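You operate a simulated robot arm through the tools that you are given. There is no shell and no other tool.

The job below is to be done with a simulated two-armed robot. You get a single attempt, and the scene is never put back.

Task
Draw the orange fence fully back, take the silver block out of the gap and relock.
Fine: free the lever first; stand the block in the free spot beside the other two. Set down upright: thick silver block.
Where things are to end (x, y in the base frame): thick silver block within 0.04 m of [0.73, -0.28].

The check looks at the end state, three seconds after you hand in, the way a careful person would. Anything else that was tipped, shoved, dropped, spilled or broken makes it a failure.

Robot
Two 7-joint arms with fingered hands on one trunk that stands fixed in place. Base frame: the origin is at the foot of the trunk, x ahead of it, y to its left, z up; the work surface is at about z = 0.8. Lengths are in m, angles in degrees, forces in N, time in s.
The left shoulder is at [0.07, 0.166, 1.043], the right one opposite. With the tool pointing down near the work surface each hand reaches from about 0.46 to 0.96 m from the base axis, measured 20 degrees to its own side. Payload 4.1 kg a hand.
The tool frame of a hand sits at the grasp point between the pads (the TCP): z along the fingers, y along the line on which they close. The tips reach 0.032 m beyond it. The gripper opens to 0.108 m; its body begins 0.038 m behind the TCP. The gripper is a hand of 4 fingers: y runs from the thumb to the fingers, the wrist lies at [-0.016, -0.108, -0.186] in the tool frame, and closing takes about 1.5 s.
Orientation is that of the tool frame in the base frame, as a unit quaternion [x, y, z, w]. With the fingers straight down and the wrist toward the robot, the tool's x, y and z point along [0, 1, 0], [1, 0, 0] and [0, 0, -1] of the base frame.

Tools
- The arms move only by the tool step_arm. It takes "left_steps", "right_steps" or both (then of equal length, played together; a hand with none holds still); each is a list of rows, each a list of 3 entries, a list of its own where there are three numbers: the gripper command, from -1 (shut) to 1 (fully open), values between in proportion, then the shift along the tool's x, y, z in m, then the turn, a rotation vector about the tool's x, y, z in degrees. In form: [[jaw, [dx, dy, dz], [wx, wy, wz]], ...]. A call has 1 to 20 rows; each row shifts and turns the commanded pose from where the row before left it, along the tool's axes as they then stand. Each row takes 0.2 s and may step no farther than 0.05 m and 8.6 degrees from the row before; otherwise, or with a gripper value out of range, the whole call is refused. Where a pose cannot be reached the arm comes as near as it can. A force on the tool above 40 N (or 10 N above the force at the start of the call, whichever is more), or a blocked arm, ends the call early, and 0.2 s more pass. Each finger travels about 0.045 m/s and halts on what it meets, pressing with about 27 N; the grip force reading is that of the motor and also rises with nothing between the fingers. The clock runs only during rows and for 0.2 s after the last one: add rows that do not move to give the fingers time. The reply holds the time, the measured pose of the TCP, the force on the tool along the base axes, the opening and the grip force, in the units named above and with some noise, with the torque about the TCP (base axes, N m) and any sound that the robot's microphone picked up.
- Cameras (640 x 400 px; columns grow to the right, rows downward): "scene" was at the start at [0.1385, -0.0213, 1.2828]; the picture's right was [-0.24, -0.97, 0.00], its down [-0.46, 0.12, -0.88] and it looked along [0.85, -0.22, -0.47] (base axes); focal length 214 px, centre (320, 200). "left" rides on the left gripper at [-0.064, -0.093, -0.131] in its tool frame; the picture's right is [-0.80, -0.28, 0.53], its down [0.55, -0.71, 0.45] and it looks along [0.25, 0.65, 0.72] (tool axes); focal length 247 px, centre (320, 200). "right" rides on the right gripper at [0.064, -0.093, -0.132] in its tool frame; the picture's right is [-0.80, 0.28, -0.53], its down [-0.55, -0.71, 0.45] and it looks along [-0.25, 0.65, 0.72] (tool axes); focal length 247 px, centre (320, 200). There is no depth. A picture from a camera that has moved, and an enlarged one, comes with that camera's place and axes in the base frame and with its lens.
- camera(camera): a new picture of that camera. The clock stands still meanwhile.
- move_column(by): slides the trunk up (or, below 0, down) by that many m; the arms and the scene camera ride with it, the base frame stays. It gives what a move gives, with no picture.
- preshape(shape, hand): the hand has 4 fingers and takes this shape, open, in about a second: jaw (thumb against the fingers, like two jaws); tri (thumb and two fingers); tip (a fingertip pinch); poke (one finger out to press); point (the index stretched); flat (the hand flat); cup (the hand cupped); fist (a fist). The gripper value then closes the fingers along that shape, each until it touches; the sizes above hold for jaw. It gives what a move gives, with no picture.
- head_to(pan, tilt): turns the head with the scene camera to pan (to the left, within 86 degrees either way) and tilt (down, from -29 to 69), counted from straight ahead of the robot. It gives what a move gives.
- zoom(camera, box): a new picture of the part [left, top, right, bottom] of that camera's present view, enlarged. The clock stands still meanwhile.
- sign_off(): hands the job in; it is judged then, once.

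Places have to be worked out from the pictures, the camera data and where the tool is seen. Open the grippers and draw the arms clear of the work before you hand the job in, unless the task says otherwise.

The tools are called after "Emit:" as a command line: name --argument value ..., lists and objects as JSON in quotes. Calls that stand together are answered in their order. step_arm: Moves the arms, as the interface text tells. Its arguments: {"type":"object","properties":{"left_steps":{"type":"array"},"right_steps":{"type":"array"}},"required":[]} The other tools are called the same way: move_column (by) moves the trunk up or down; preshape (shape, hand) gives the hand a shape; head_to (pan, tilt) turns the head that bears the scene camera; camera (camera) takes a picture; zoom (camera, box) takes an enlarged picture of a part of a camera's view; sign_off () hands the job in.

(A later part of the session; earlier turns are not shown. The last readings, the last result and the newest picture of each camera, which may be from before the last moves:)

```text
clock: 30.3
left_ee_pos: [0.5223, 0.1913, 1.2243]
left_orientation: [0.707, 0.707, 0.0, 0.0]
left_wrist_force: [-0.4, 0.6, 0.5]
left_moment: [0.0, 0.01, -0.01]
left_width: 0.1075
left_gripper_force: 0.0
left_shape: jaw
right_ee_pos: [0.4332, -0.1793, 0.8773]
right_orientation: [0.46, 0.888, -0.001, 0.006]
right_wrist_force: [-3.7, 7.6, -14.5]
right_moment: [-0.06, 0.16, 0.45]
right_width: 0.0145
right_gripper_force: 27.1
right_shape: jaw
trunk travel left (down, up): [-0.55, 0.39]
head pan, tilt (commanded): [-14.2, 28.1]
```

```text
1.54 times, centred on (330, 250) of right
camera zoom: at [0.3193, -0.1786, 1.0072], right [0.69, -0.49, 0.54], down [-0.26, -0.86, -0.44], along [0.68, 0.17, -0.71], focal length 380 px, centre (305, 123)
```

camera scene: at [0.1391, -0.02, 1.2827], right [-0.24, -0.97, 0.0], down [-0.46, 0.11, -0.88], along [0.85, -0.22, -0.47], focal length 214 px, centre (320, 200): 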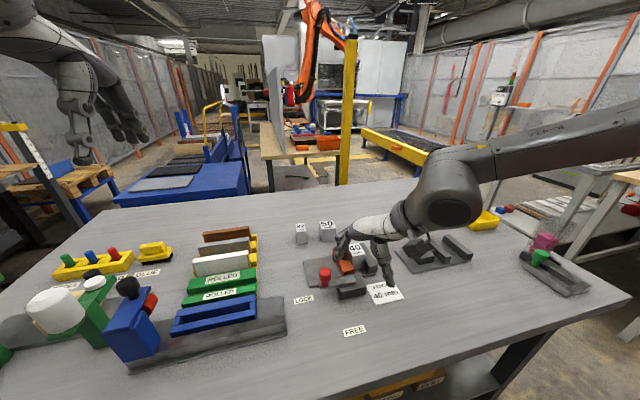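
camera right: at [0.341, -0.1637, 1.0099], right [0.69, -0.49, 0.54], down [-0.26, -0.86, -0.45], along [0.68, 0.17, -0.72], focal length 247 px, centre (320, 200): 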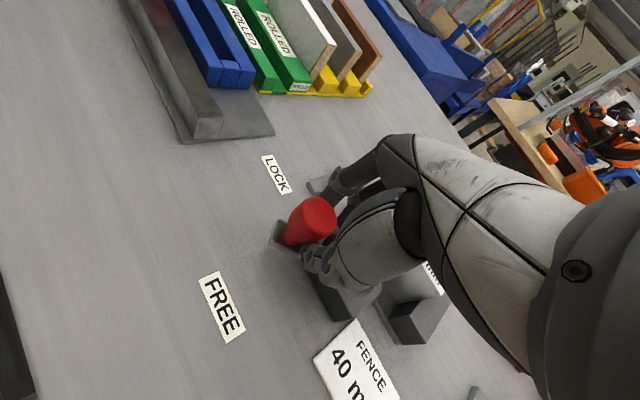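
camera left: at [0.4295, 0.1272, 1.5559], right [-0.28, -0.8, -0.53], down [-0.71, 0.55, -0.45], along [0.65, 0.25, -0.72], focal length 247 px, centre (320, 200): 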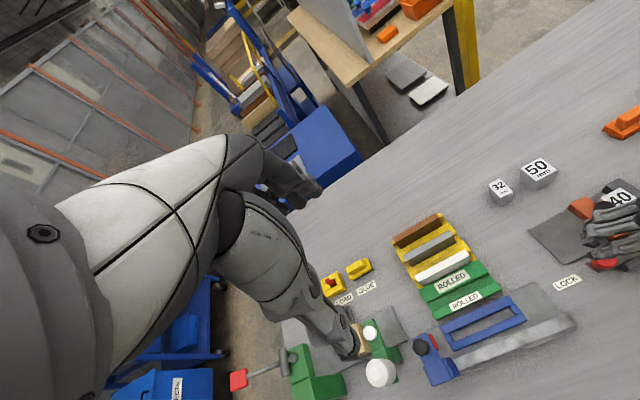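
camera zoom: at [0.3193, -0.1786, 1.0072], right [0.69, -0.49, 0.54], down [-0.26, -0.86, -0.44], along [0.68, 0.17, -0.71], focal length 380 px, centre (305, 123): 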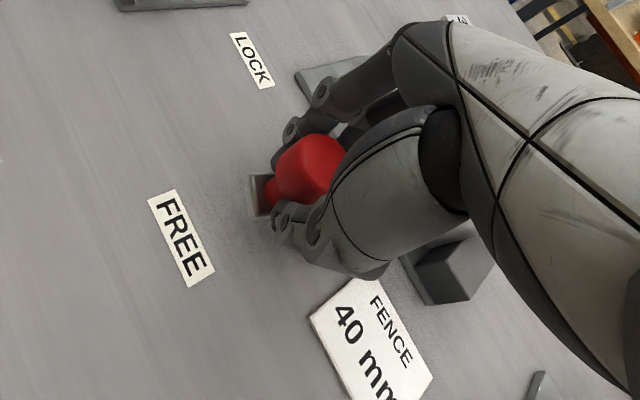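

Knob is at about (0.4345, -0.169), i.e. ~70°, with no stop felt yet. I'll push on along the tangent a bit further to find the end of travel.

Emit:
step_arm --right_steps '[[-1, [-0.0051, -0.006, 0], [0, 0, 0]], [-1, [-0.0055, -0.0055, 0], [0, 0, 0]], [-1, [0, 0, 0], [0, 0, 0]]]'

Emit:
zoom --camera "scene" --box '[270, 240, 430, 340]'

Emit:
zoom --camera "right" --box '[200, 120, 460, 380]'

```text
clock: 30.9
left_ee_pos: [0.5242, 0.1933, 1.2228]
left_orientation: [0.707, 0.707, -0.002, 0.0]
left_wrist_force: [1.1, -1.0, 0.8]
left_moment: [0.03, 0.02, 0.01]
left_width: 0.1078
left_gripper_force: 0.0
left_shape: jaw
right_ee_pos: [0.4291, -0.1855, 0.8762]
right_orientation: [0.458, 0.889, 0.0, 0.002]
right_wrist_force: [1.5, 29.3, -18.1]
right_moment: [0.24, 0.05, 0.38]
right_width: 0.0135
right_gripper_force: 27.0
right_shape: jaw
trunk travel left (down, up): [-0.55, 0.39]
head pan, tilt (commanded): [-14.2, 28.1]
stopped in row 2 (right hand): the force on the tool passed its limit at 42 N (the readings are from after the stop); the commanded pose is now the measured one
```

```text
4.00 times, centred on (350, 290) of scene
camera zoom: at [0.1412, -0.0184, 1.2825], right [-0.24, -0.97, 0.0], down [-0.46, 0.11, -0.88], along [0.85, -0.22, -0.47], focal length 858 px, centre (200, -160)
```

zoom: 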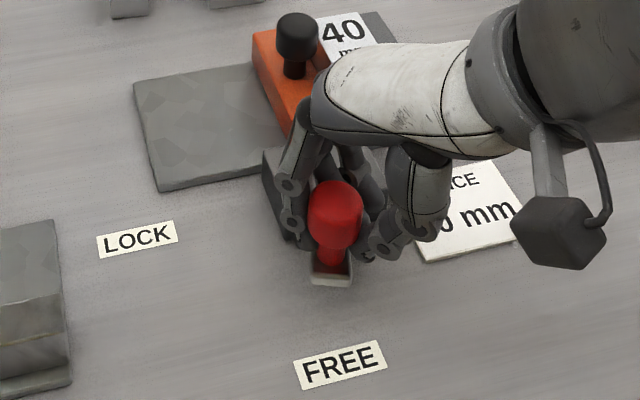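

```text
1.54 times, centred on (330, 250) of right
camera zoom: at [0.3164, -0.1874, 1.0078], right [0.69, -0.48, 0.53], down [-0.25, -0.86, -0.45], along [0.67, 0.17, -0.72], focal length 380 px, centre (305, 123)
```

zoom: 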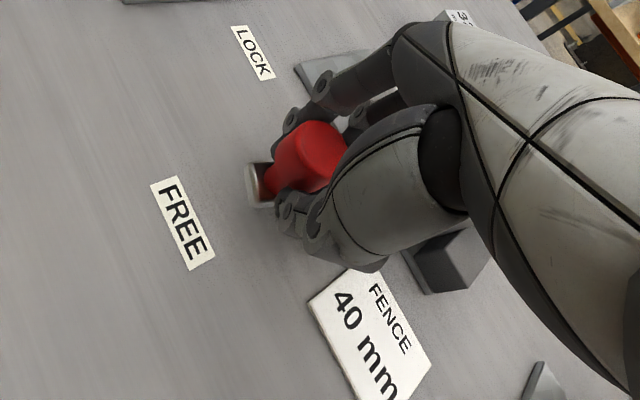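

The 42 N resistance while the knob stayed put at ~70° indicates the lever's FREE end stop. I'll open the hand and lift straight up, then inspect.

Emit:
step_arm --right_steps '[[0.6, [0, 0, 0], [0, 0, 0]], [0.6, [0, 0, 0], [0, 0, 0]], [0.6, [0, 0, 0], [0, 0, 0]], [0.6, [0, 0, 0], [0, 0, 0]], [0.6, [0, 0, 0], [0, 0, 0]], [0.6, [0, 0, 0], [0, 0, 0]], [0.6, [0, 0, -0.02], [0, 0, 0]], [0.6, [0, 0, -0.03], [0, 0, 0]], [0.6, [0, 0, -0.03], [0, 0, 0]], [0.6, [0, 0, 0], [0, 0, 0]]]'

Emit:
camera --camera "scene"

Emit:
camera --camera "right"

Emit:
zoom --camera "scene" --box '[270, 240, 430, 340]'

```text
clock: 33.1
left_ee_pos: [0.5216, 0.1898, 1.2245]
left_orientation: [0.707, 0.707, 0.001, 0.0]
left_wrist_force: [-0.3, 0.6, 0.4]
left_moment: [0.01, -0.01, -0.01]
left_width: 0.1079
left_gripper_force: 0.1
left_shape: jaw
right_ee_pos: [0.426, -0.1898, 0.9572]
right_orientation: [0.46, 0.888, 0.0, 0.003]
right_wrist_force: [0.0, -0.4, 0.2]
right_moment: [0.0, -0.01, 0.01]
right_width: 0.0864
right_gripper_force: 0.0
right_shape: jaw
trunk travel left (down, up): [-0.55, 0.39]
head pan, tilt (commanded): [-14.2, 28.1]
```

```text
taken
camera scene: at [0.1389, -0.0207, 1.2827], right [-0.24, -0.97, 0.0], down [-0.46, 0.12, -0.88], along [0.85, -0.22, -0.47], focal length 214 px, centre (320, 200)
```

scene: 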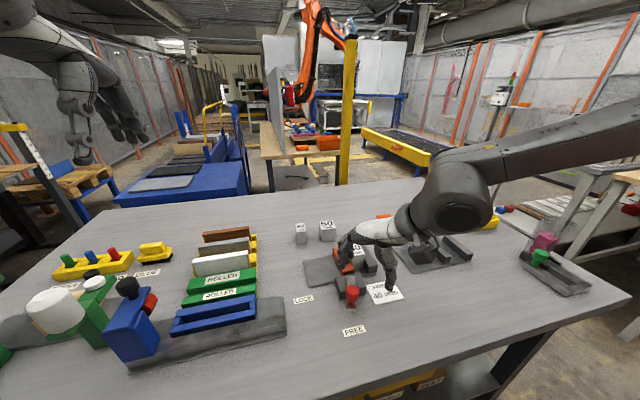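

```text
taken
camera right: at [0.3145, -0.1905, 1.0876], right [0.69, -0.49, 0.54], down [-0.26, -0.86, -0.45], along [0.68, 0.17, -0.71], focal length 247 px, centre (320, 200)
```

right: 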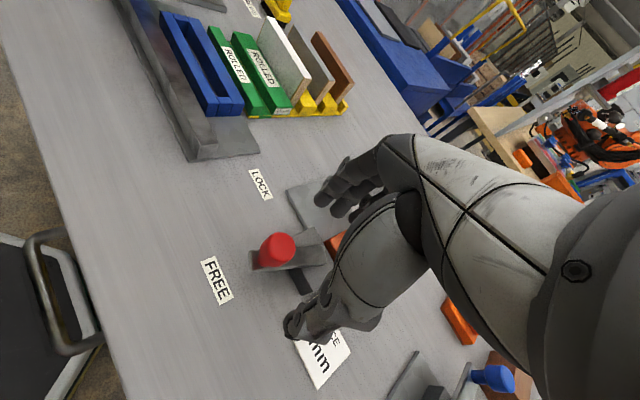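

```text
4.00 times, centred on (350, 290) of scene
camera zoom: at [0.1389, -0.0207, 1.2827], right [-0.24, -0.97, 0.0], down [-0.46, 0.12, -0.88], along [0.85, -0.22, -0.47], focal length 858 px, centre (200, -160)
```

zoom: 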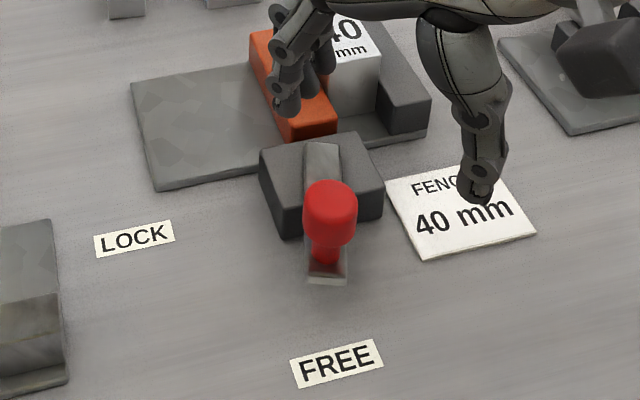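

Lever now points at the FREE label (~70°, against its stop) and is stable. I'll move above the black fence knob and try a larger yaw there, so that the thumb sits on its -y side for pushing the fence toward +y.

Emit:
step_arm --right_steps '[[1, [-0.0248, 0.03, -0.005], [0, 0, 0]], [1, [-0.0248, 0.03, -0.005], [0, 0, 0]], [1, [-0.0248, 0.03, -0.005], [0, 0, 0]], [1, [-0.0248, 0.03, 0], [0, 0, 0]], [1, [0, 0, 0], [0, 0, -8]], [1, [0, 0, 0], [0, 0, -8]], [1, [0, 0, 0], [0, 0, -8]], [1, [0, 0, 0], [0, 0, 0]]]'

```text
clock: 34.9
left_ee_pos: [0.5213, 0.1897, 1.2245]
left_orientation: [0.707, 0.707, 0.0, 0.0]
left_wrist_force: [-0.2, -0.3, -0.3]
left_moment: [-0.01, 0.02, 0.0]
left_width: 0.1079
left_gripper_force: 0.0
left_shape: jaw
right_ee_pos: [0.4622, -0.0804, 0.9384]
right_orientation: [0.275, 0.961, -0.001, 0.012]
right_wrist_force: [0.1, -0.2, 0.5]
right_moment: [-0.02, -0.01, 0.02]
right_width: 0.1078
right_gripper_force: 0.1
right_shape: jaw
right hand out of reach, approached as far as the arm can: row 4, 5, 6, 7
trunk travel left (down, up): [-0.55, 0.39]
head pan, tilt (commanded): [-14.2, 28.1]
```

The arm wandered off target at that yaw, so large yaw isn't available at this distance. I'll raise the hand, turn back toward small yaw, and re-approach from there.

Emit:
step_arm --right_steps '[[1, [0, 0, -0.03], [0, 0, 0]], [1, [0, 0, -0.02], [0, 0, 8]], [1, [0, 0, 0], [0, 0, 8]], [1, [0, 0, 0], [0, 0, 8]], [1, [0, 0, 0], [0, 0, 4]], [1, [0, 0, 0], [0, 0, 0]]]'

```text
clock: 36.3
left_ee_pos: [0.5207, 0.1908, 1.2247]
left_orientation: [0.707, 0.707, 0.0, 0.0]
left_wrist_force: [0.8, 0.1, -0.8]
left_moment: [-0.02, 0.01, 0.01]
left_width: 0.1076
left_gripper_force: 0.0
left_shape: jaw
right_ee_pos: [0.4474, -0.0788, 0.9879]
right_orientation: [0.491, 0.871, 0.002, 0.003]
right_wrist_force: [0.4, 0.1, 1.0]
right_moment: [0.0, 0.0, -0.03]
right_width: 0.108
right_gripper_force: 0.1
right_shape: jaw
right hand out of reach, approached as far as the arm can: row 1, 4, 5
trunk travel left (down, up): [-0.55, 0.39]
head pan, tilt (commanded): [-14.2, 28.1]
```

Now yaw 31° at (0.447, -0.079, 0.988). I'll move to the right, to about (0.52, -0.25), and reduce yaw to ~10°.

Emit:
step_arm --right_steps '[[1, [-0.0307, -0.0043, 0], [0, 0, 0]], [1, [-0.0307, -0.0043, 0], [0, 0, 0]], [1, [-0.0307, -0.0043, 0], [0, 0, 0]], [1, [-0.0307, -0.0043, 0], [0, 0, 0]], [1, [-0.0307, -0.0043, 0], [0, 0, 0]], [1, [-0.0307, -0.0043, 0], [0, 0, 0]], [1, [0, 0, 0], [0, 0, 7]], [1, [0, 0, 0], [0, 0, 7]], [1, [0, 0, 0], [0, 0, 7]], [1, [0, 0, 0], [0, 0, 0]]]'

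```text
clock: 38.5
left_ee_pos: [0.5217, 0.1905, 1.2236]
left_orientation: [0.707, 0.708, -0.001, 0.0]
left_wrist_force: [0.6, 1.1, -0.1]
left_moment: [0.0, 0.02, 0.02]
left_width: 0.1073
left_gripper_force: 0.0
left_shape: jaw
right_ee_pos: [0.5206, -0.2502, 0.9896]
right_orientation: [0.641, 0.767, 0.001, 0.002]
right_wrist_force: [0.0, -0.3, 0.3]
right_moment: [-0.01, 0.01, -0.01]
right_width: 0.1078
right_gripper_force: 0.0
right_shape: jaw
trunk travel left (down, up): [-0.55, 0.39]
head pan, tilt (commanded): [-14.2, 28.1]
```

Clean pose at yaw 10°. Moving now to above the black knob at (0.581, -0.202).

Emit:
step_arm --right_steps '[[1, [0.0121, 0.0227, 0], [0, 0, 0]], [1, [0.0121, 0.0227, 0], [0, 0, 0]], [1, [0.0121, 0.0227, 0], [0, 0, 0]], [1, [0, 0, 0], [0, 0, 0]]]'

Emit:
camera --camera "right"

Emit:
camera --camera "scene"

```text
clock: 39.5
left_ee_pos: [0.5209, 0.1915, 1.2257]
left_orientation: [0.707, 0.707, 0.001, 0.0]
left_wrist_force: [-1.2, 0.2, 0.9]
left_moment: [0.02, 0.02, 0.0]
left_width: 0.1077
left_gripper_force: 0.0
left_shape: jaw
right_ee_pos: [0.5807, -0.2004, 0.9876]
right_orientation: [0.641, 0.767, 0.001, 0.004]
right_wrist_force: [0.2, -0.3, -0.5]
right_moment: [-0.01, 0.0, -0.02]
right_width: 0.1076
right_gripper_force: 0.0
right_shape: jaw
trunk travel left (down, up): [-0.55, 0.39]
head pan, tilt (commanded): [-14.2, 28.1]
```

```text
taken
camera right: at [0.4784, -0.1529, 1.1199], right [0.42, -0.73, 0.54], down [-0.59, -0.67, -0.45], along [0.69, -0.13, -0.71], focal length 247 px, centre (320, 200)
```

right: 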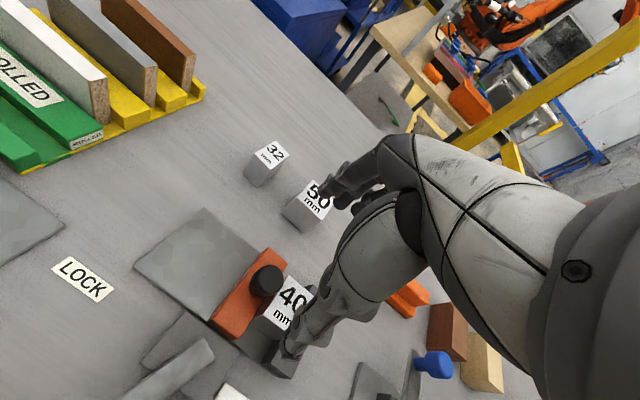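

```text
taken
camera scene: at [0.1377, -0.0207, 1.2829], right [-0.24, -0.97, 0.0], down [-0.46, 0.12, -0.88], along [0.86, -0.22, -0.47], focal length 214 px, centre (320, 200)
```

scene: 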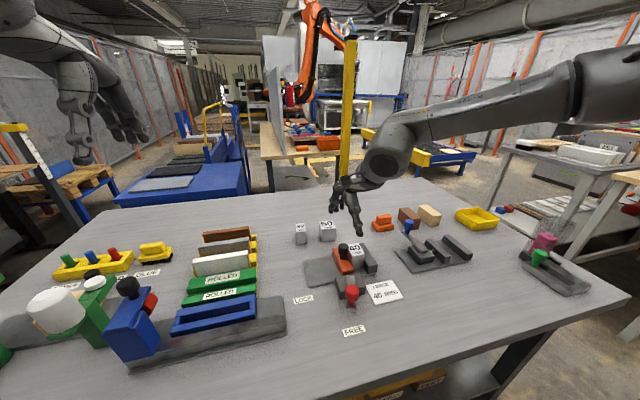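

Directly above the fence knob now. Before gripping I'll rehearse the +y drag (~9 cm) at this height to confirm the arm can follow all the way.

Emit:
step_arm --right_steps '[[1, [0.0295, 0.0053, 0.005], [0, 0, 0]], [1, [0.0295, 0.0053, 0.005], [0, 0, 0]], [1, [0.0295, 0.0053, 0.005], [0, 0, 0]], [1, [0, 0, 0], [0, 0, 0]]]'

```text
clock: 40.5
left_ee_pos: [0.5217, 0.1902, 1.2241]
left_orientation: [0.707, 0.707, 0.001, 0.0]
left_wrist_force: [0.2, 0.0, 0.2]
left_moment: [-0.02, 0.02, 0.06]
left_width: 0.1074
left_gripper_force: 0.1
left_shape: jaw
right_ee_pos: [0.5591, -0.1495, 0.9772]
right_orientation: [0.641, 0.768, 0.003, 0.003]
right_wrist_force: [-1.5, -0.3, 0.8]
right_moment: [0.03, -0.02, 0.01]
right_width: 0.1079
right_gripper_force: 0.1
right_shape: jaw
right hand out of reach, approached as far as the arm can: row 2, 3
trunk travel left (down, up): [-0.55, 0.39]
head pan, tilt (commanded): [-14.2, 28.1]
```

At yaw 10° the arm runs out past y≈-0.15. So far the wrist has always been at or above shoulder height, so I'll pull back right, raise the trunk 0.3 and then lower the hand, to work with the wrist below the shoulder.

Emit:
step_arm --right_steps '[[1, [-0.025, 0, -0.01], [0, 0, 0]], [1, [-0.025, 0, -0.01], [0, 0, 0]], [1, [-0.025, 0, 0], [0, 0, 0]], [1, [0, 0, 0], [0, 0, 0]]]'

Emit:
move_column --by 0.3

```text
clock: 41.5
left_ee_pos: [0.5211, 0.1908, 1.2243]
left_orientation: [0.707, 0.707, 0.0, -0.001]
left_wrist_force: [0.4, 0.5, 0.0]
left_moment: [-0.03, 0.01, 0.01]
left_width: 0.1076
left_gripper_force: 0.1
left_shape: jaw
right_ee_pos: [0.5727, -0.2237, 0.9981]
right_orientation: [0.64, 0.768, 0.002, 0.004]
right_wrist_force: [0.4, -1.4, -0.1]
right_moment: [-0.01, -0.01, -0.02]
right_width: 0.1079
right_gripper_force: 0.0
right_shape: jaw
trunk travel left (down, up): [-0.55, 0.39]
head pan, tilt (commanded): [-14.2, 28.1]
```

```text
clock: 44.5
left_ee_pos: [0.5216, 0.1909, 1.524]
left_orientation: [0.707, 0.707, 0.001, 0.0]
left_wrist_force: [-0.2, 0.3, -0.6]
left_moment: [-0.02, -0.01, 0.01]
left_width: 0.1075
left_gripper_force: 0.0
left_shape: jaw
right_ee_pos: [0.5726, -0.2228, 1.2976]
right_orientation: [0.641, 0.768, 0.002, 0.004]
right_wrist_force: [-0.3, -0.1, 0.0]
right_moment: [0.0, -0.03, 0.01]
right_width: 0.1076
right_gripper_force: 0.0
right_shape: jaw
trunk travel left (down, up): [-0.85, 0.09]
head pan, tilt (commanded): [-14.2, 28.1]
```

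Trunk is up. I'll lower the hand straight down in steps of 3 cm to about z≈1.0 and check that it tracks.

Emit:
step_arm --right_steps '[[1, [0, 0, 0.03], [0, 0, 0]], [1, [0, 0, 0.03], [0, 0, 0]], [1, [0, 0, 0.03], [0, 0, 0]], [1, [0, 0, 0.03], [0, 0, 0]], [1, [0, 0, 0.03], [0, 0, 0]], [1, [0, 0, 0.03], [0, 0, 0]], [1, [0, 0, 0.03], [0, 0, 0]], [1, [0, 0, 0.03], [0, 0, 0]], [1, [0, 0, 0.03], [0, 0, 0]], [1, [0, 0, 0.03], [0, 0, 0]], [1, [0, 0, 0], [0, 0, 0]]]'

```text
clock: 46.9
left_ee_pos: [0.5223, 0.1919, 1.5234]
left_orientation: [0.707, 0.707, 0.0, 0.0]
left_wrist_force: [0.5, 0.1, 0.8]
left_moment: [-0.01, -0.02, 0.02]
left_width: 0.1076
left_gripper_force: 0.0
left_shape: jaw
right_ee_pos: [0.5287, -0.2805, 1.0687]
right_orientation: [0.641, 0.768, 0.001, 0.004]
right_wrist_force: [-0.4, 1.1, -0.6]
right_moment: [0.0, -0.01, 0.04]
right_width: 0.1078
right_gripper_force: 0.1
right_shape: jaw
right hand out of reach, approached as far as the arm can: row 6, 7, 8, 9, 10
trunk travel left (down, up): [-0.85, 0.09]
head pan, tilt (commanded): [-14.2, 28.1]
```

Descending relative to the shoulder makes things worse, so the arm prefers the wrist above the shoulder. I'll reverse: lift both hands, lower the trunk below its starting height, and work from there.

Emit:
step_arm --left_steps '[[1, [0, 0, -0.015], [0, 0, 0]], [1, [0, 0, -0.015], [0, 0, 0]], [1, [0, 0, -0.015], [0, 0, 0]], [1, [0, 0, -0.015], [0, 0, 0]], [1, [0, 0, -0.015], [0, 0, 0]], [1, [0, 0, -0.015], [0, 0, 0]], [1, [0, 0, -0.015], [0, 0, 0]], [1, [0, 0, -0.015], [0, 0, 0]], [1, [0, 0, -0.015], [0, 0, 0]], [1, [0, 0, -0.015], [0, 0, 0]]]' --right_steps '[[1, [0, 0, -0.035], [0, 0, 0]], [1, [0, 0, -0.035], [0, 0, 0]], [1, [0, 0, -0.035], [0, 0, 0]], [1, [0, 0, -0.035], [0, 0, 0]], [1, [0, 0, -0.035], [0, 0, 0]], [1, [0, 0, -0.035], [0, 0, 0]], [1, [0, 0, -0.035], [0, 0, 0]], [1, [0, 0, -0.035], [0, 0, 0]], [1, [0, 0, -0.035], [0, 0, 0]], [1, [0, 0, 0], [0, 0, 0]]]'

```text
clock: 49.1
left_ee_pos: [0.5213, 0.1921, 1.6753]
left_orientation: [0.707, 0.707, 0.0, 0.0]
left_wrist_force: [0.3, -0.4, 1.1]
left_moment: [0.01, -0.02, 0.01]
left_width: 0.1078
left_gripper_force: 0.1
left_shape: jaw
right_ee_pos: [0.5252, -0.2806, 1.3851]
right_orientation: [0.641, 0.767, 0.002, 0.003]
right_wrist_force: [0.7, -0.7, 0.3]
right_moment: [-0.01, -0.02, -0.02]
right_width: 0.1078
right_gripper_force: 0.0
right_shape: jaw
trunk travel left (down, up): [-0.85, 0.09]
head pan, tilt (commanded): [-14.2, 28.1]
```

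The right hand is at z≈1.385 and the left at 1.675. Lowering the trunk by 0.3, back to its start height, leaves both well clear.

Emit:
move_column --by -0.3

Emit:
step_arm --right_steps '[[1, [0, 0, -0.03], [0, 0, 0]], [1, [0, 0, -0.03], [0, 0, 0]], [1, [0, 0, -0.03], [0, 0, 0]], [1, [0, 0, -0.03], [0, 0, 0]], [1, [0, 0, -0.03], [0, 0, 0]], [1, [0, 0, 0], [0, 0, 0]]]'

```text
clock: 52.1
left_ee_pos: [0.5208, 0.1911, 1.3739]
left_orientation: [0.707, 0.707, 0.0, 0.001]
left_wrist_force: [-0.1, 0.9, 0.2]
left_moment: [-0.02, -0.02, -0.04]
left_width: 0.1078
left_gripper_force: 0.1
left_shape: jaw
right_ee_pos: [0.5266, -0.2803, 1.084]
right_orientation: [0.641, 0.767, 0.001, 0.004]
right_wrist_force: [-0.2, -0.1, 0.2]
right_moment: [-0.04, 0.01, -0.01]
right_width: 0.1076
right_gripper_force: 0.0
right_shape: jaw
trunk travel left (down, up): [-0.55, 0.39]
head pan, tilt (commanded): [-14.2, 28.1]
```

```text
clock: 53.5
left_ee_pos: [0.5224, 0.1899, 1.3744]
left_orientation: [0.707, 0.707, 0.0, -0.001]
left_wrist_force: [-0.3, 0.2, 0.5]
left_moment: [0.04, -0.01, 0.01]
left_width: 0.1078
left_gripper_force: 0.1
left_shape: jaw
right_ee_pos: [0.5246, -0.2813, 1.2352]
right_orientation: [0.641, 0.767, 0.001, 0.004]
right_wrist_force: [0.6, -0.7, 0.1]
right_moment: [0.03, 0.02, 0.0]
right_width: 0.1078
right_gripper_force: 0.0
right_shape: jaw
trunk travel left (down, up): [-0.55, 0.39]
head pan, tilt (commanded): [-14.2, 28.1]
```

Before lowering the trunk, I'll test here (wrist ~0.38 above shoulder) whether a pose over y≈-0.11 is reachable at yaw 10°.

Emit:
step_arm --right_steps '[[1, [0.0317, 0.0169, 0], [0, 0, 0]], [1, [0.0317, 0.0169, 0], [0, 0, 0]], [1, [0.0317, 0.0169, 0], [0, 0, 0]], [1, [0.0317, 0.0169, 0], [0, 0, 0]], [1, [0.0317, 0.0169, 0], [0, 0, 0]], [1, [0, 0, 0], [0, 0, 0]]]'

```text
clock: 54.9
left_ee_pos: [0.5229, 0.191, 1.3744]
left_orientation: [0.707, 0.707, 0.0, 0.0]
left_wrist_force: [-0.2, 0.5, -0.3]
left_moment: [-0.02, 0.02, -0.04]
left_width: 0.1075
left_gripper_force: 0.1
left_shape: jaw
right_ee_pos: [0.5559, -0.1778, 1.2337]
right_orientation: [0.641, 0.767, 0.002, 0.003]
right_wrist_force: [-0.2, 0.6, 0.3]
right_moment: [0.03, 0.01, 0.01]
right_width: 0.1075
right_gripper_force: 0.0
right_shape: jaw
right hand out of reach, approached as far as the arm can: row 4, 5
trunk travel left (down, up): [-0.55, 0.39]
head pan, tilt (commanded): [-14.2, 28.1]
```

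That height is worse, so the sweet spot is the wrist ~0.15 above the shoulder. I'll move back right, lower the trunk by 0.13 to put the working height there, and push the fence knob with the side of the closed fingers instead of centring on it.

Emit:
step_arm --right_steps '[[1, [-0.03, 0.005, 0], [0, 0, 0]], [1, [-0.03, 0.005, 0], [0, 0, 0]], [1, [-0.02, 0.005, 0], [0, 0, 0]], [1, [0, 0, 0], [0, 0, 0]]]'

Emit:
move_column --by -0.13

Emit:
camera --camera "scene"

```text
clock: 55.9
left_ee_pos: [0.5234, 0.192, 1.3743]
left_orientation: [0.707, 0.707, 0.0, 0.0]
left_wrist_force: [0.1, 0.3, 0.1]
left_moment: [-0.03, 0.04, 0.01]
left_width: 0.1078
left_gripper_force: 0.2
left_shape: jaw
right_ee_pos: [0.5861, -0.2543, 1.2331]
right_orientation: [0.641, 0.768, 0.001, 0.003]
right_wrist_force: [0.0, -0.2, 0.8]
right_moment: [-0.03, 0.01, -0.02]
right_width: 0.1078
right_gripper_force: 0.1
right_shape: jaw
trunk travel left (down, up): [-0.55, 0.39]
head pan, tilt (commanded): [-14.2, 28.1]
```

```text
clock: 57.5
left_ee_pos: [0.5232, 0.1906, 1.2445]
left_orientation: [0.707, 0.707, 0.0, 0.0]
left_wrist_force: [-0.1, 0.4, 0.0]
left_moment: [-0.06, 0.04, -0.01]
left_width: 0.1076
left_gripper_force: 0.1
left_shape: jaw
right_ee_pos: [0.5863, -0.2543, 1.1059]
right_orientation: [0.641, 0.768, 0.001, 0.003]
right_wrist_force: [0.3, -0.7, 1.0]
right_moment: [-0.02, 0.0, -0.02]
right_width: 0.1078
right_gripper_force: 0.0
right_shape: jaw
trunk travel left (down, up): [-0.42, 0.52]
head pan, tilt (commanded): [-14.2, 28.1]
```

```text
taken
camera scene: at [0.1383, -0.0212, 1.1528], right [-0.24, -0.97, 0.0], down [-0.46, 0.12, -0.88], along [0.85, -0.22, -0.47], focal length 214 px, centre (320, 200)
```

scene: 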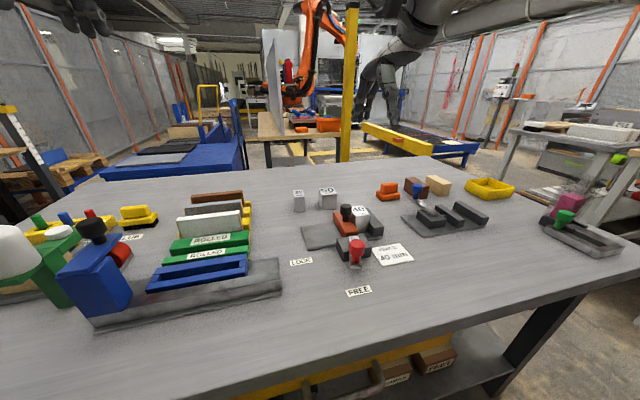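

Now I'll descend to z≈0.97 here (over the block, tips at ~0.94) and rehearse how far +y I can go at this trunk height.

Emit:
step_arm --right_steps '[[1, [0, 0, 0.033], [0, 0, 0]], [1, [0, 0, 0.033], [0, 0, 0]], [1, [0, 0, 0.033], [0, 0, 0]], [1, [0, 0, 0.033], [0, 0, 0]], [1, [0.03, 0, 0], [0, 0, 0]], [1, [0.03, 0, 0], [0, 0, 0]], [1, [0.02, 0, 0], [0, 0, 0]], [1, [0, 0, 0], [0, 0, 0]]]'

```text
clock: 59.3
left_ee_pos: [0.522, 0.1912, 1.2454]
left_orientation: [0.707, 0.707, 0.001, 0.0]
left_wrist_force: [-0.8, -0.2, 0.2]
left_moment: [-0.02, -0.01, -0.02]
left_width: 0.1073
left_gripper_force: 0.0
left_shape: jaw
right_ee_pos: [0.572, -0.174, 0.973]
right_orientation: [0.641, 0.768, 0.002, 0.003]
right_wrist_force: [0.1, 0.2, 0.6]
right_moment: [0.02, -0.02, -0.03]
right_width: 0.1076
right_gripper_force: 0.1
right_shape: jaw
trunk travel left (down, up): [-0.42, 0.52]
head pan, tilt (commanded): [-14.2, 28.1]
```

Fine so far at y=-0.174. Continuing the rehearsal further toward +y.

Emit:
step_arm --right_steps '[[1, [0.02, 0.01, 0], [0, 0, 0]], [1, [0.02, 0.008, 0], [0, 0, 0]], [1, [0.02, 0.004, 0], [0, 0, 0]], [1, [0, 0, 0], [0, 0, 0]]]'

```text
clock: 60.3
left_ee_pos: [0.523, 0.191, 1.2442]
left_orientation: [0.707, 0.707, 0.001, 0.001]
left_wrist_force: [-0.4, 0.3, -0.2]
left_moment: [0.01, 0.02, -0.02]
left_width: 0.1075
left_gripper_force: 0.1
left_shape: jaw
right_ee_pos: [0.5688, -0.1478, 0.9733]
right_orientation: [0.64, 0.768, 0.001, 0.003]
right_wrist_force: [0.3, -0.1, -0.3]
right_moment: [0.0, 0.02, -0.03]
right_width: 0.1076
right_gripper_force: 0.0
right_shape: jaw
right hand out of reach, approached as far as the arm can: row 2, 3
trunk travel left (down, up): [-0.42, 0.52]
head pan, tilt (commanded): [-14.2, 28.1]
```

The limit is y≈-0.148 again at yaw 10°. I'll check if a bit more yaw (25°) extends it here.

Emit:
step_arm --right_steps '[[1, [-0.01, 0, 0], [0, 0, -7.5]], [1, [0, 0, 0], [0, 0, -7.5]], [1, [0.0, 0.0, 0], [0, 0, 0]], [1, [0.018, 0.008, 0], [0, 0, 0]], [1, [0.018, 0.008, 0], [0, 0, 0]], [1, [0, 0, 0], [0, 0, 0]]]'

```text
clock: 61.7
left_ee_pos: [0.5218, 0.1918, 1.2438]
left_orientation: [0.707, 0.707, 0.001, 0.0]
left_wrist_force: [0.3, 0.5, 0.0]
left_moment: [-0.04, -0.01, -0.01]
left_width: 0.1075
left_gripper_force: 0.1
left_shape: jaw
right_ee_pos: [0.5698, -0.1307, 0.9738]
right_orientation: [0.536, 0.844, 0.003, 0.003]
right_wrist_force: [-0.5, -0.3, 0.3]
right_moment: [0.0, -0.01, -0.01]
right_width: 0.108
right_gripper_force: 0.1
right_shape: jaw
right hand out of reach, approached as far as the arm can: row 5
trunk travel left (down, up): [-0.42, 0.52]
head pan, tilt (commanded): [-14.2, 28.1]
```

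Yaw 25° reaches y≈-0.13, which is enough for pushing. I'll go back to the right of the knob, close the fingers in the air, and look at where the fingertips are.

Emit:
step_arm --right_steps '[[-1, [-0.03, -0.0105, 0], [0, 0, 0]], [-1, [-0.03, -0.0105, 0], [0, 0, 0]], [-1, [-0.03, -0.0105, 0], [0, 0, 0]], [-1, [-0.023, -0.0105, 0], [0, 0, 0]], [-1, [0, 0, 0], [0, 0, 0]], [-1, [0, 0, 0], [0, 0, 0]], [-1, [0, 0, 0], [0, 0, 0]], [-1, [0, 0, 0], [0, 0, 0]], [-1, [0, 0, 0], [0, 0, 0]]]'

Emit:
zoom --camera "scene" --box '[290, 140, 450, 240]'

Emit:
camera --camera "right"

```text
clock: 63.7
left_ee_pos: [0.5218, 0.1921, 1.2451]
left_orientation: [0.707, 0.707, 0.0, 0.0]
left_wrist_force: [0.3, 0.3, 0.2]
left_moment: [0.01, -0.01, 0.0]
left_width: 0.1078
left_gripper_force: 0.1
left_shape: jaw
right_ee_pos: [0.5807, -0.2516, 0.9741]
right_orientation: [0.536, 0.844, 0.001, 0.003]
right_wrist_force: [0.0, -0.4, 0.4]
right_moment: [0.03, -0.01, 0.01]
right_width: 0.0002
right_gripper_force: 27.1
right_shape: jaw
trunk travel left (down, up): [-0.42, 0.52]
head pan, tilt (commanded): [-14.2, 28.1]
```

```text
4.00 times, centred on (370, 190) of scene
camera zoom: at [0.1385, -0.0212, 1.1528], right [-0.25, -0.97, 0.0], down [-0.46, 0.12, -0.88], along [0.85, -0.22, -0.47], focal length 858 px, centre (120, 240)
```

zoom: 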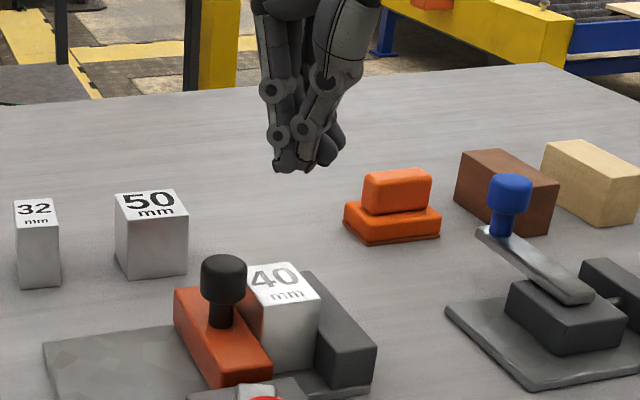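

```text
taken
camera right: at [0.4704, -0.2317, 1.1046], right [0.59, -0.6, 0.54], down [-0.4, -0.8, -0.45], along [0.7, 0.05, -0.71], focal length 247 px, centre (320, 200)
```

right: 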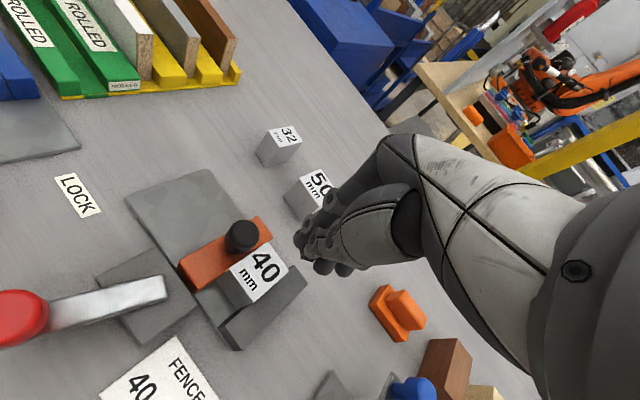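

Closed fingertips are at the TCP line with the left edge ~0.022 m to +y of the TCP, and the tips are where expected. I'll lower to z≈0.896 (tips just above the block's top) with the fingers to the right of the fence knob.

Emit:
step_arm --right_steps '[[-1, [0, 0, 0.03], [0, 0, 0]], [-1, [0, 0, 0.025], [0, 0, 0]], [-1, [0, 0, 0.015], [0, 0, 0]], [-1, [0, 0, 0.008], [0, 0, 0]], [-1, [0, 0, 0], [0, 0, 0]]]'

Emit:
zoom --camera "scene" --box '[290, 170, 420, 250]'

Emit:
zoom --camera "right" --box '[160, 120, 420, 300]'

```text
clock: 64.9
left_ee_pos: [0.5209, 0.1917, 1.2443]
left_orientation: [0.707, 0.707, 0.0, 0.0]
left_wrist_force: [0.2, -0.6, -0.6]
left_moment: [0.02, -0.01, -0.01]
left_width: 0.1077
left_gripper_force: 0.2
left_shape: jaw
right_ee_pos: [0.5819, -0.2517, 0.8972]
right_orientation: [0.536, 0.844, 0.002, 0.005]
right_wrist_force: [0.9, -1.7, 8.0]
right_moment: [0.06, -0.05, -0.02]
right_width: 0.0001
right_gripper_force: 27.2
right_shape: jaw
trunk travel left (down, up): [-0.42, 0.52]
head pan, tilt (commanded): [-14.2, 28.1]
```

```text
4.92 times, centred on (355, 210) of scene
camera zoom: at [0.138, -0.021, 1.153], right [-0.25, -0.97, 0.0], down [-0.46, 0.12, -0.88], along [0.85, -0.22, -0.47], focal length 1056 px, centre (148, 151)
```

zoom: 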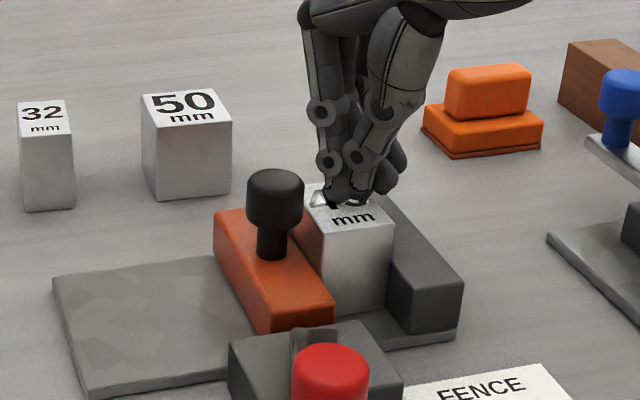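

```text
2.22 times, centred on (290, 210) of right
camera zoom: at [0.4704, -0.2318, 1.0273], right [0.59, -0.6, 0.54], down [-0.4, -0.8, -0.45], along [0.7, 0.05, -0.71], focal length 549 px, centre (387, 178)
```

zoom: 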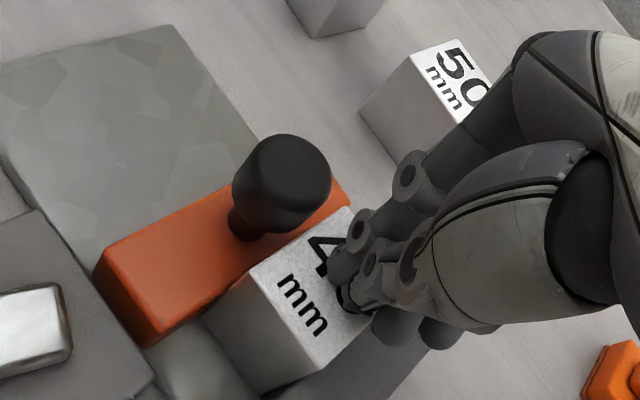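

Tips lightly touch the block's top (8 N), so I'll raise 5 mm, align the finger with the knob in x, and start pushing the knob toward +y in 1 cm steps.

Emit:
step_arm --right_steps '[[-1, [0, 0, -0.006], [0, 0, 0]], [-1, [0.0021, -0.0045, 0], [0, 0, 0]], [-1, [0.009, 0.0042, 0], [0, 0, 0]], [-1, [0.009, 0.0042, 0], [0, 0, 0]], [-1, [0.009, 0.0042, 0], [0, 0, 0]], [-1, [0, 0, 0], [0, 0, 0]]]'

Emit:
zoom --camera "scene" --box '[290, 170, 420, 250]'

Emit:
zoom --camera "right" --box '[160, 120, 420, 300]'

```text
clock: 66.3
left_ee_pos: [0.522, 0.1897, 1.2444]
left_orientation: [0.707, 0.707, 0.001, 0.0]
left_wrist_force: [-0.1, 0.7, 0.3]
left_moment: [0.01, -0.01, 0.02]
left_width: 0.1075
left_gripper_force: 0.0
left_shape: jaw
right_ee_pos: [0.5759, -0.2213, 0.902]
right_orientation: [0.535, 0.845, 0.001, 0.002]
right_wrist_force: [-0.1, 0.7, 0.5]
right_moment: [0.0, -0.03, -0.02]
right_width: 0.0
right_gripper_force: 27.2
right_shape: jaw
trunk travel left (down, up): [-0.42, 0.52]
head pan, tilt (commanded): [-14.2, 28.1]
```

```text
4.92 times, centred on (355, 210) of scene
camera zoom: at [0.1385, -0.0215, 1.1528], right [-0.25, -0.97, 0.0], down [-0.46, 0.12, -0.88], along [0.85, -0.22, -0.47], focal length 1056 px, centre (148, 151)
```

zoom: 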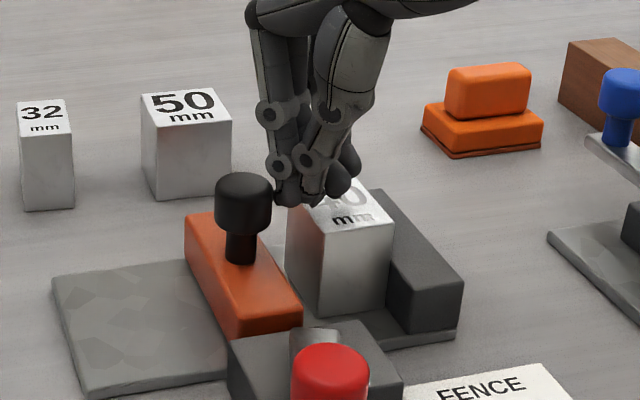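

```text
2.22 times, centred on (290, 210) of right
camera zoom: at [0.4648, -0.2018, 1.0324], right [0.59, -0.6, 0.54], down [-0.4, -0.8, -0.45], along [0.7, 0.05, -0.71], focal length 549 px, centre (387, 178)
```

zoom: 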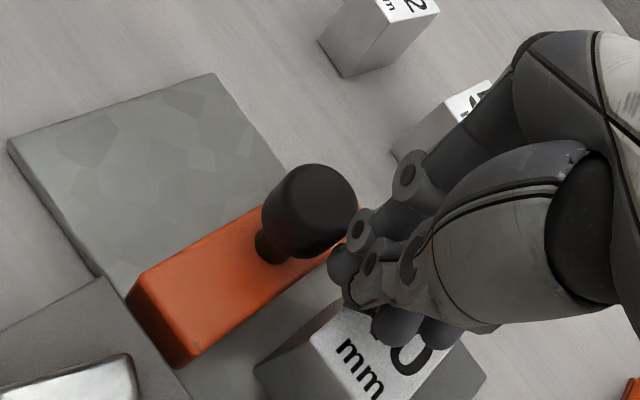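

The fence slid left easily, and the block stayed in place. Continuing to push +y in 1 cm steps.

Emit:
step_arm --right_steps '[[-1, [0.009, 0.0042, 0], [0, 0, 0]], [-1, [0.009, 0.0042, 0], [0, 0, 0]], [-1, [0.009, 0.0042, 0], [0, 0, 0]], [-1, [0.009, 0.0042, 0], [0, 0, 0]], [-1, [0, 0, 0], [0, 0, 0]]]'

Emit:
zoom --camera "scene" --box '[290, 170, 420, 250]'

```text
clock: 67.2
left_ee_pos: [0.5194, 0.1892, 1.2441]
left_orientation: [0.707, 0.707, 0.001, -0.001]
left_wrist_force: [-0.7, 1.0, 0.0]
left_moment: [-0.01, -0.01, -0.03]
left_width: 0.1076
left_gripper_force: 0.0
left_shape: jaw
right_ee_pos: [0.5776, -0.1973, 0.9006]
right_orientation: [0.538, 0.843, -0.002, 0.007]
right_wrist_force: [-2.1, -41.5, 7.5]
right_moment: [-0.8, 0.01, -0.03]
right_width: 0.0
right_gripper_force: 27.6
right_shape: jaw
trunk travel left (down, up): [-0.42, 0.52]
head pan, tilt (commanded): [-14.2, 28.1]
stopped in row 4 (right hand): the force on the tool passed its limit at 45 N (the readings are from after the stop); the commanded pose is now the measured one
```

```text
4.92 times, centred on (355, 210) of scene
camera zoom: at [0.1367, -0.0251, 1.153], right [-0.25, -0.97, 0.0], down [-0.46, 0.12, -0.88], along [0.86, -0.22, -0.47], focal length 1056 px, centre (148, 151)
```

zoom: 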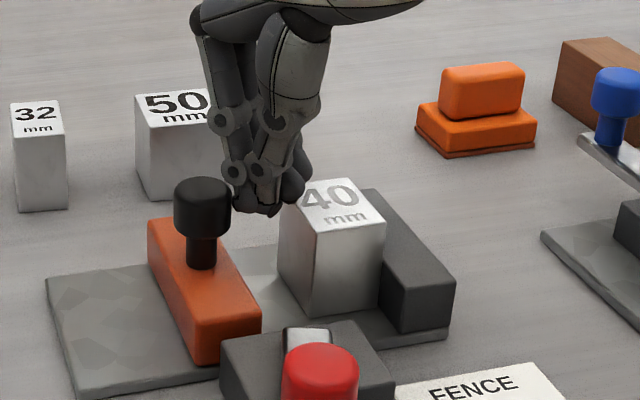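

The push met a firm stop (45 N) with the fence knob at about y≈-0.164, after ~4 cm of free sliding. I'll back off, lift a little, and examine whether that's the end of travel and whether it stays there.

Emit:
step_arm --right_steps '[[-1, [-0.009, -0.0042, 0], [0, 0, 0]], [-1, [-0.009, -0.0042, -0.01], [0, 0, 0]], [-1, [0, 0, -0.04], [0, 0, 0]], [-1, [-0.03, 0, -0.04], [0, 0, 0]], [-1, [-0.03, 0, 0], [0, 0, 0]], [-1, [0, 0, 0], [0, 0, 0]]]'

Emit:
zoom --camera "scene" --box '[290, 170, 420, 250]'

Emit:
zoom --camera "right" --box '[60, 120, 320, 380]'

```text
clock: 68.6
left_ee_pos: [0.5223, 0.1916, 1.244]
left_orientation: [0.707, 0.708, 0.0, 0.0]
left_wrist_force: [0.3, 0.3, -0.7]
left_moment: [0.01, 0.01, 0.01]
left_width: 0.1077
left_gripper_force: 0.0
left_shape: jaw
right_ee_pos: [0.5951, -0.2556, 0.9894]
right_orientation: [0.539, 0.842, -0.001, 0.007]
right_wrist_force: [0.1, -0.2, -0.6]
right_moment: [0.0, 0.03, 0.02]
right_width: 0.0001
right_gripper_force: 26.9
right_shape: jaw
right hand out of reach, approached as far as the arm can: row 5
trunk travel left (down, up): [-0.42, 0.52]
head pan, tilt (commanded): [-14.2, 28.1]
```

```text
4.92 times, centred on (355, 210) of scene
camera zoom: at [0.1385, -0.0211, 1.1528], right [-0.25, -0.97, 0.0], down [-0.46, 0.12, -0.88], along [0.85, -0.22, -0.47], focal length 1056 px, centre (148, 151)
```

zoom: 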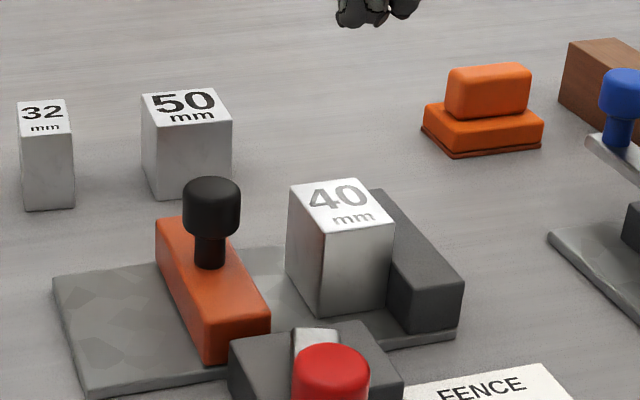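

```text
1.54 times, centred on (190, 250) of right
camera zoom: at [0.4835, -0.2344, 1.1202], right [0.59, -0.6, 0.54], down [-0.41, -0.8, -0.44], along [0.7, 0.04, -0.71], focal length 380 px, centre (520, 123)
```

zoom: 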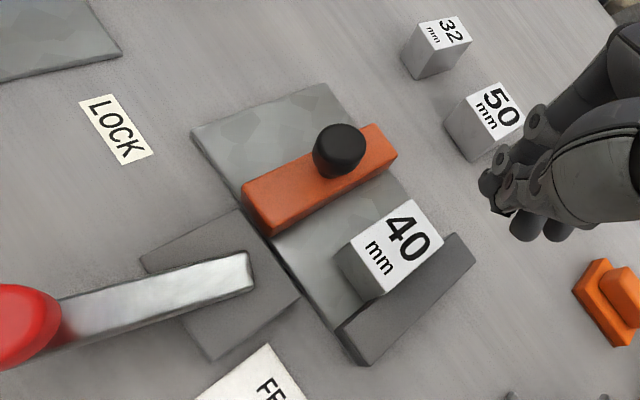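

The fence stayed at y≈-0.166 with a ~4 cm gap now beside the block; the stop felt hard, and I'll re-check it later from inside the gap. Next is the block: I'll turn to yaw 0 and open to ~0.08 above it.

Emit:
step_arm --right_steps '[[0.48, [0, 0, 0], [0, 0, 8.2]], [0.48, [0, 0, 0], [0, 0, 8.3]], [0.48, [0, 0, 0], [0, 0, 8.3]], [0.48, [0, 0, 0], [0, 0, 0]], [0.48, [0, 0, 0], [0, 0, 0]], [0.48, [0, 0, 0], [0, 0, 0]]]'

Emit:
camera --camera "right"

Emit:
camera --camera "scene"

```text
clock: 70.0
left_ee_pos: [0.5206, 0.1913, 1.2442]
left_orientation: [0.707, 0.707, 0.0, 0.0]
left_wrist_force: [0.3, -0.1, -1.0]
left_moment: [-0.01, 0.01, 0.01]
left_width: 0.1078
left_gripper_force: 0.0
left_shape: jaw
right_ee_pos: [0.5942, -0.2557, 0.9888]
right_orientation: [0.705, 0.709, 0.0, 0.006]
right_wrist_force: [1.0, 0.7, 0.0]
right_moment: [0.01, 0.02, 0.0]
right_width: 0.0796
right_gripper_force: 0.0
right_shape: jaw
trunk travel left (down, up): [-0.42, 0.52]
head pan, tilt (commanded): [-14.2, 28.1]
```

```text
taken
camera right: at [0.5017, -0.1899, 1.1199], right [0.28, -0.79, 0.54], down [-0.7, -0.56, -0.45], along [0.66, -0.25, -0.71], focal length 247 px, centre (320, 200)
```

right: 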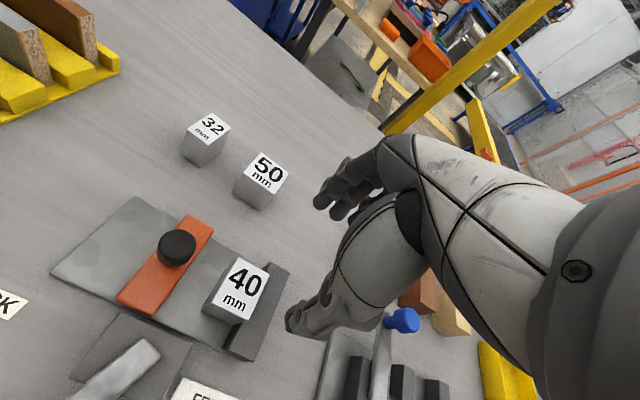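

```text
taken
camera scene: at [0.1386, -0.0213, 1.1528], right [-0.25, -0.97, 0.0], down [-0.46, 0.12, -0.88], along [0.85, -0.22, -0.47], focal length 214 px, centre (320, 200)
```

scene: 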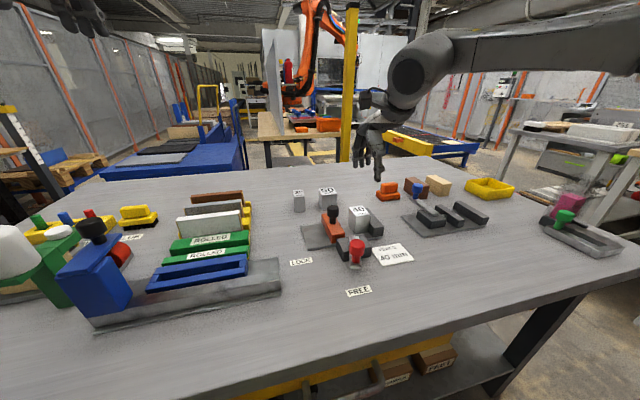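

Yaw 0 holds. I'll zoom on the block from both cameras to pin down its centre and top height before descending.

Emit:
zoom --camera "right" --box '[140, 230, 300, 360]'

Emit:
zoom --camera "scene" --box '[300, 190, 400, 255]'

```text
3.08 times, centred on (220, 295) of right
camera zoom: at [0.5017, -0.1899, 1.1199], right [0.28, -0.79, 0.54], down [-0.7, -0.56, -0.45], along [0.66, -0.25, -0.71], focal length 760 px, centre (628, -92)
```

zoom: 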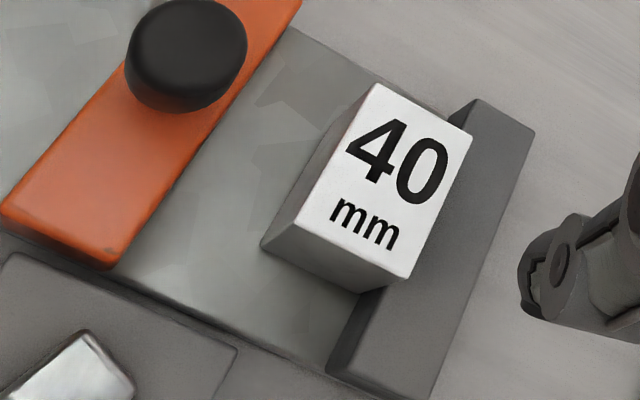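

```text
6.15 times, centred on (350, 222) of scene
camera zoom: at [0.1386, -0.0213, 1.1528], right [-0.25, -0.97, 0.0], down [-0.46, 0.12, -0.88], along [0.85, -0.22, -0.47], focal length 1320 px, centre (135, 62)
```

zoom: 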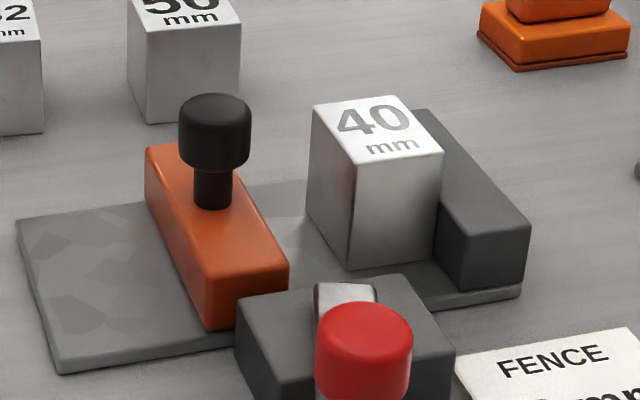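

Block 40's centre works out to (0.5835, -0.240) with its top near 0.859, and its faces are square to the base axes. I'll descend over it with the fingers in front and behind, to z≈0.866.

Emit:
step_arm --right_steps '[[0.48, [0.0197, -0.0107, 0], [0, 0, 0]], [0.48, [0, 0, 0.03], [0, 0, 0]], [0.48, [0, 0, 0.03], [0, 0, 0]], [0.48, [0, 0, 0.03], [0, 0, 0]], [0.48, [0, 0, 0], [0, 0, 0]]]'

Emit:
zoom --camera "right" --box '[160, 140, 420, 400]'

Emit:
zoom --camera "scene" --box '[300, 170, 420, 250]'

```text
clock: 71.2
left_ee_pos: [0.5213, 0.192, 1.2444]
left_orientation: [0.707, 0.708, 0.0, 0.001]
left_wrist_force: [-1.1, 0.4, -0.9]
left_moment: [0.04, -0.03, -0.01]
left_width: 0.1075
left_gripper_force: 0.1
left_shape: jaw
right_ee_pos: [0.584, -0.2339, 0.8972]
right_orientation: [0.705, 0.709, 0.001, 0.005]
right_wrist_force: [-0.8, 0.1, -0.1]
right_moment: [0.02, -0.01, 0.01]
right_width: 0.0799
right_gripper_force: 0.0
right_shape: jaw
trunk travel left (down, up): [-0.42, 0.52]
head pan, tilt (commanded): [-14.2, 28.1]
```

```text
1.54 times, centred on (290, 270) of right
camera zoom: at [0.4909, -0.1702, 1.029], right [0.28, -0.79, 0.54], down [-0.7, -0.56, -0.45], along [0.66, -0.25, -0.71], focal length 380 px, centre (366, 92)
```

zoom: 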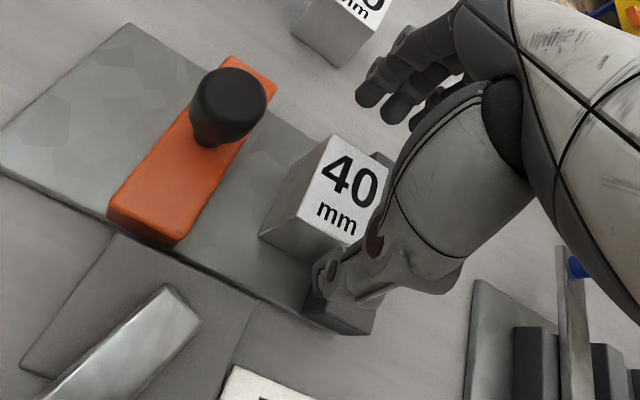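

```text
5.00 times, centred on (360, 210) of scene
camera zoom: at [0.1381, -0.0209, 1.1529], right [-0.25, -0.97, 0.0], down [-0.46, 0.12, -0.88], along [0.85, -0.22, -0.47], focal length 1072 px, centre (120, 150)
```

zoom: 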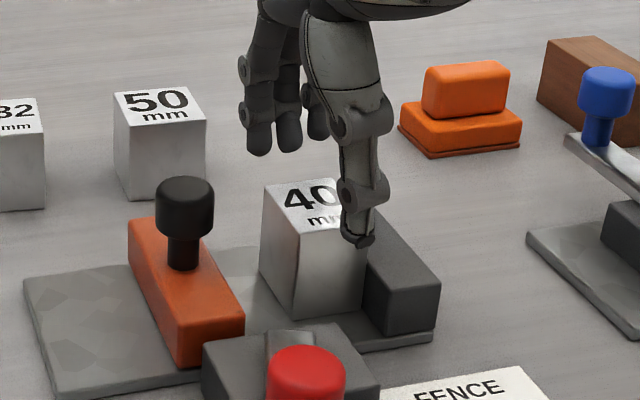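

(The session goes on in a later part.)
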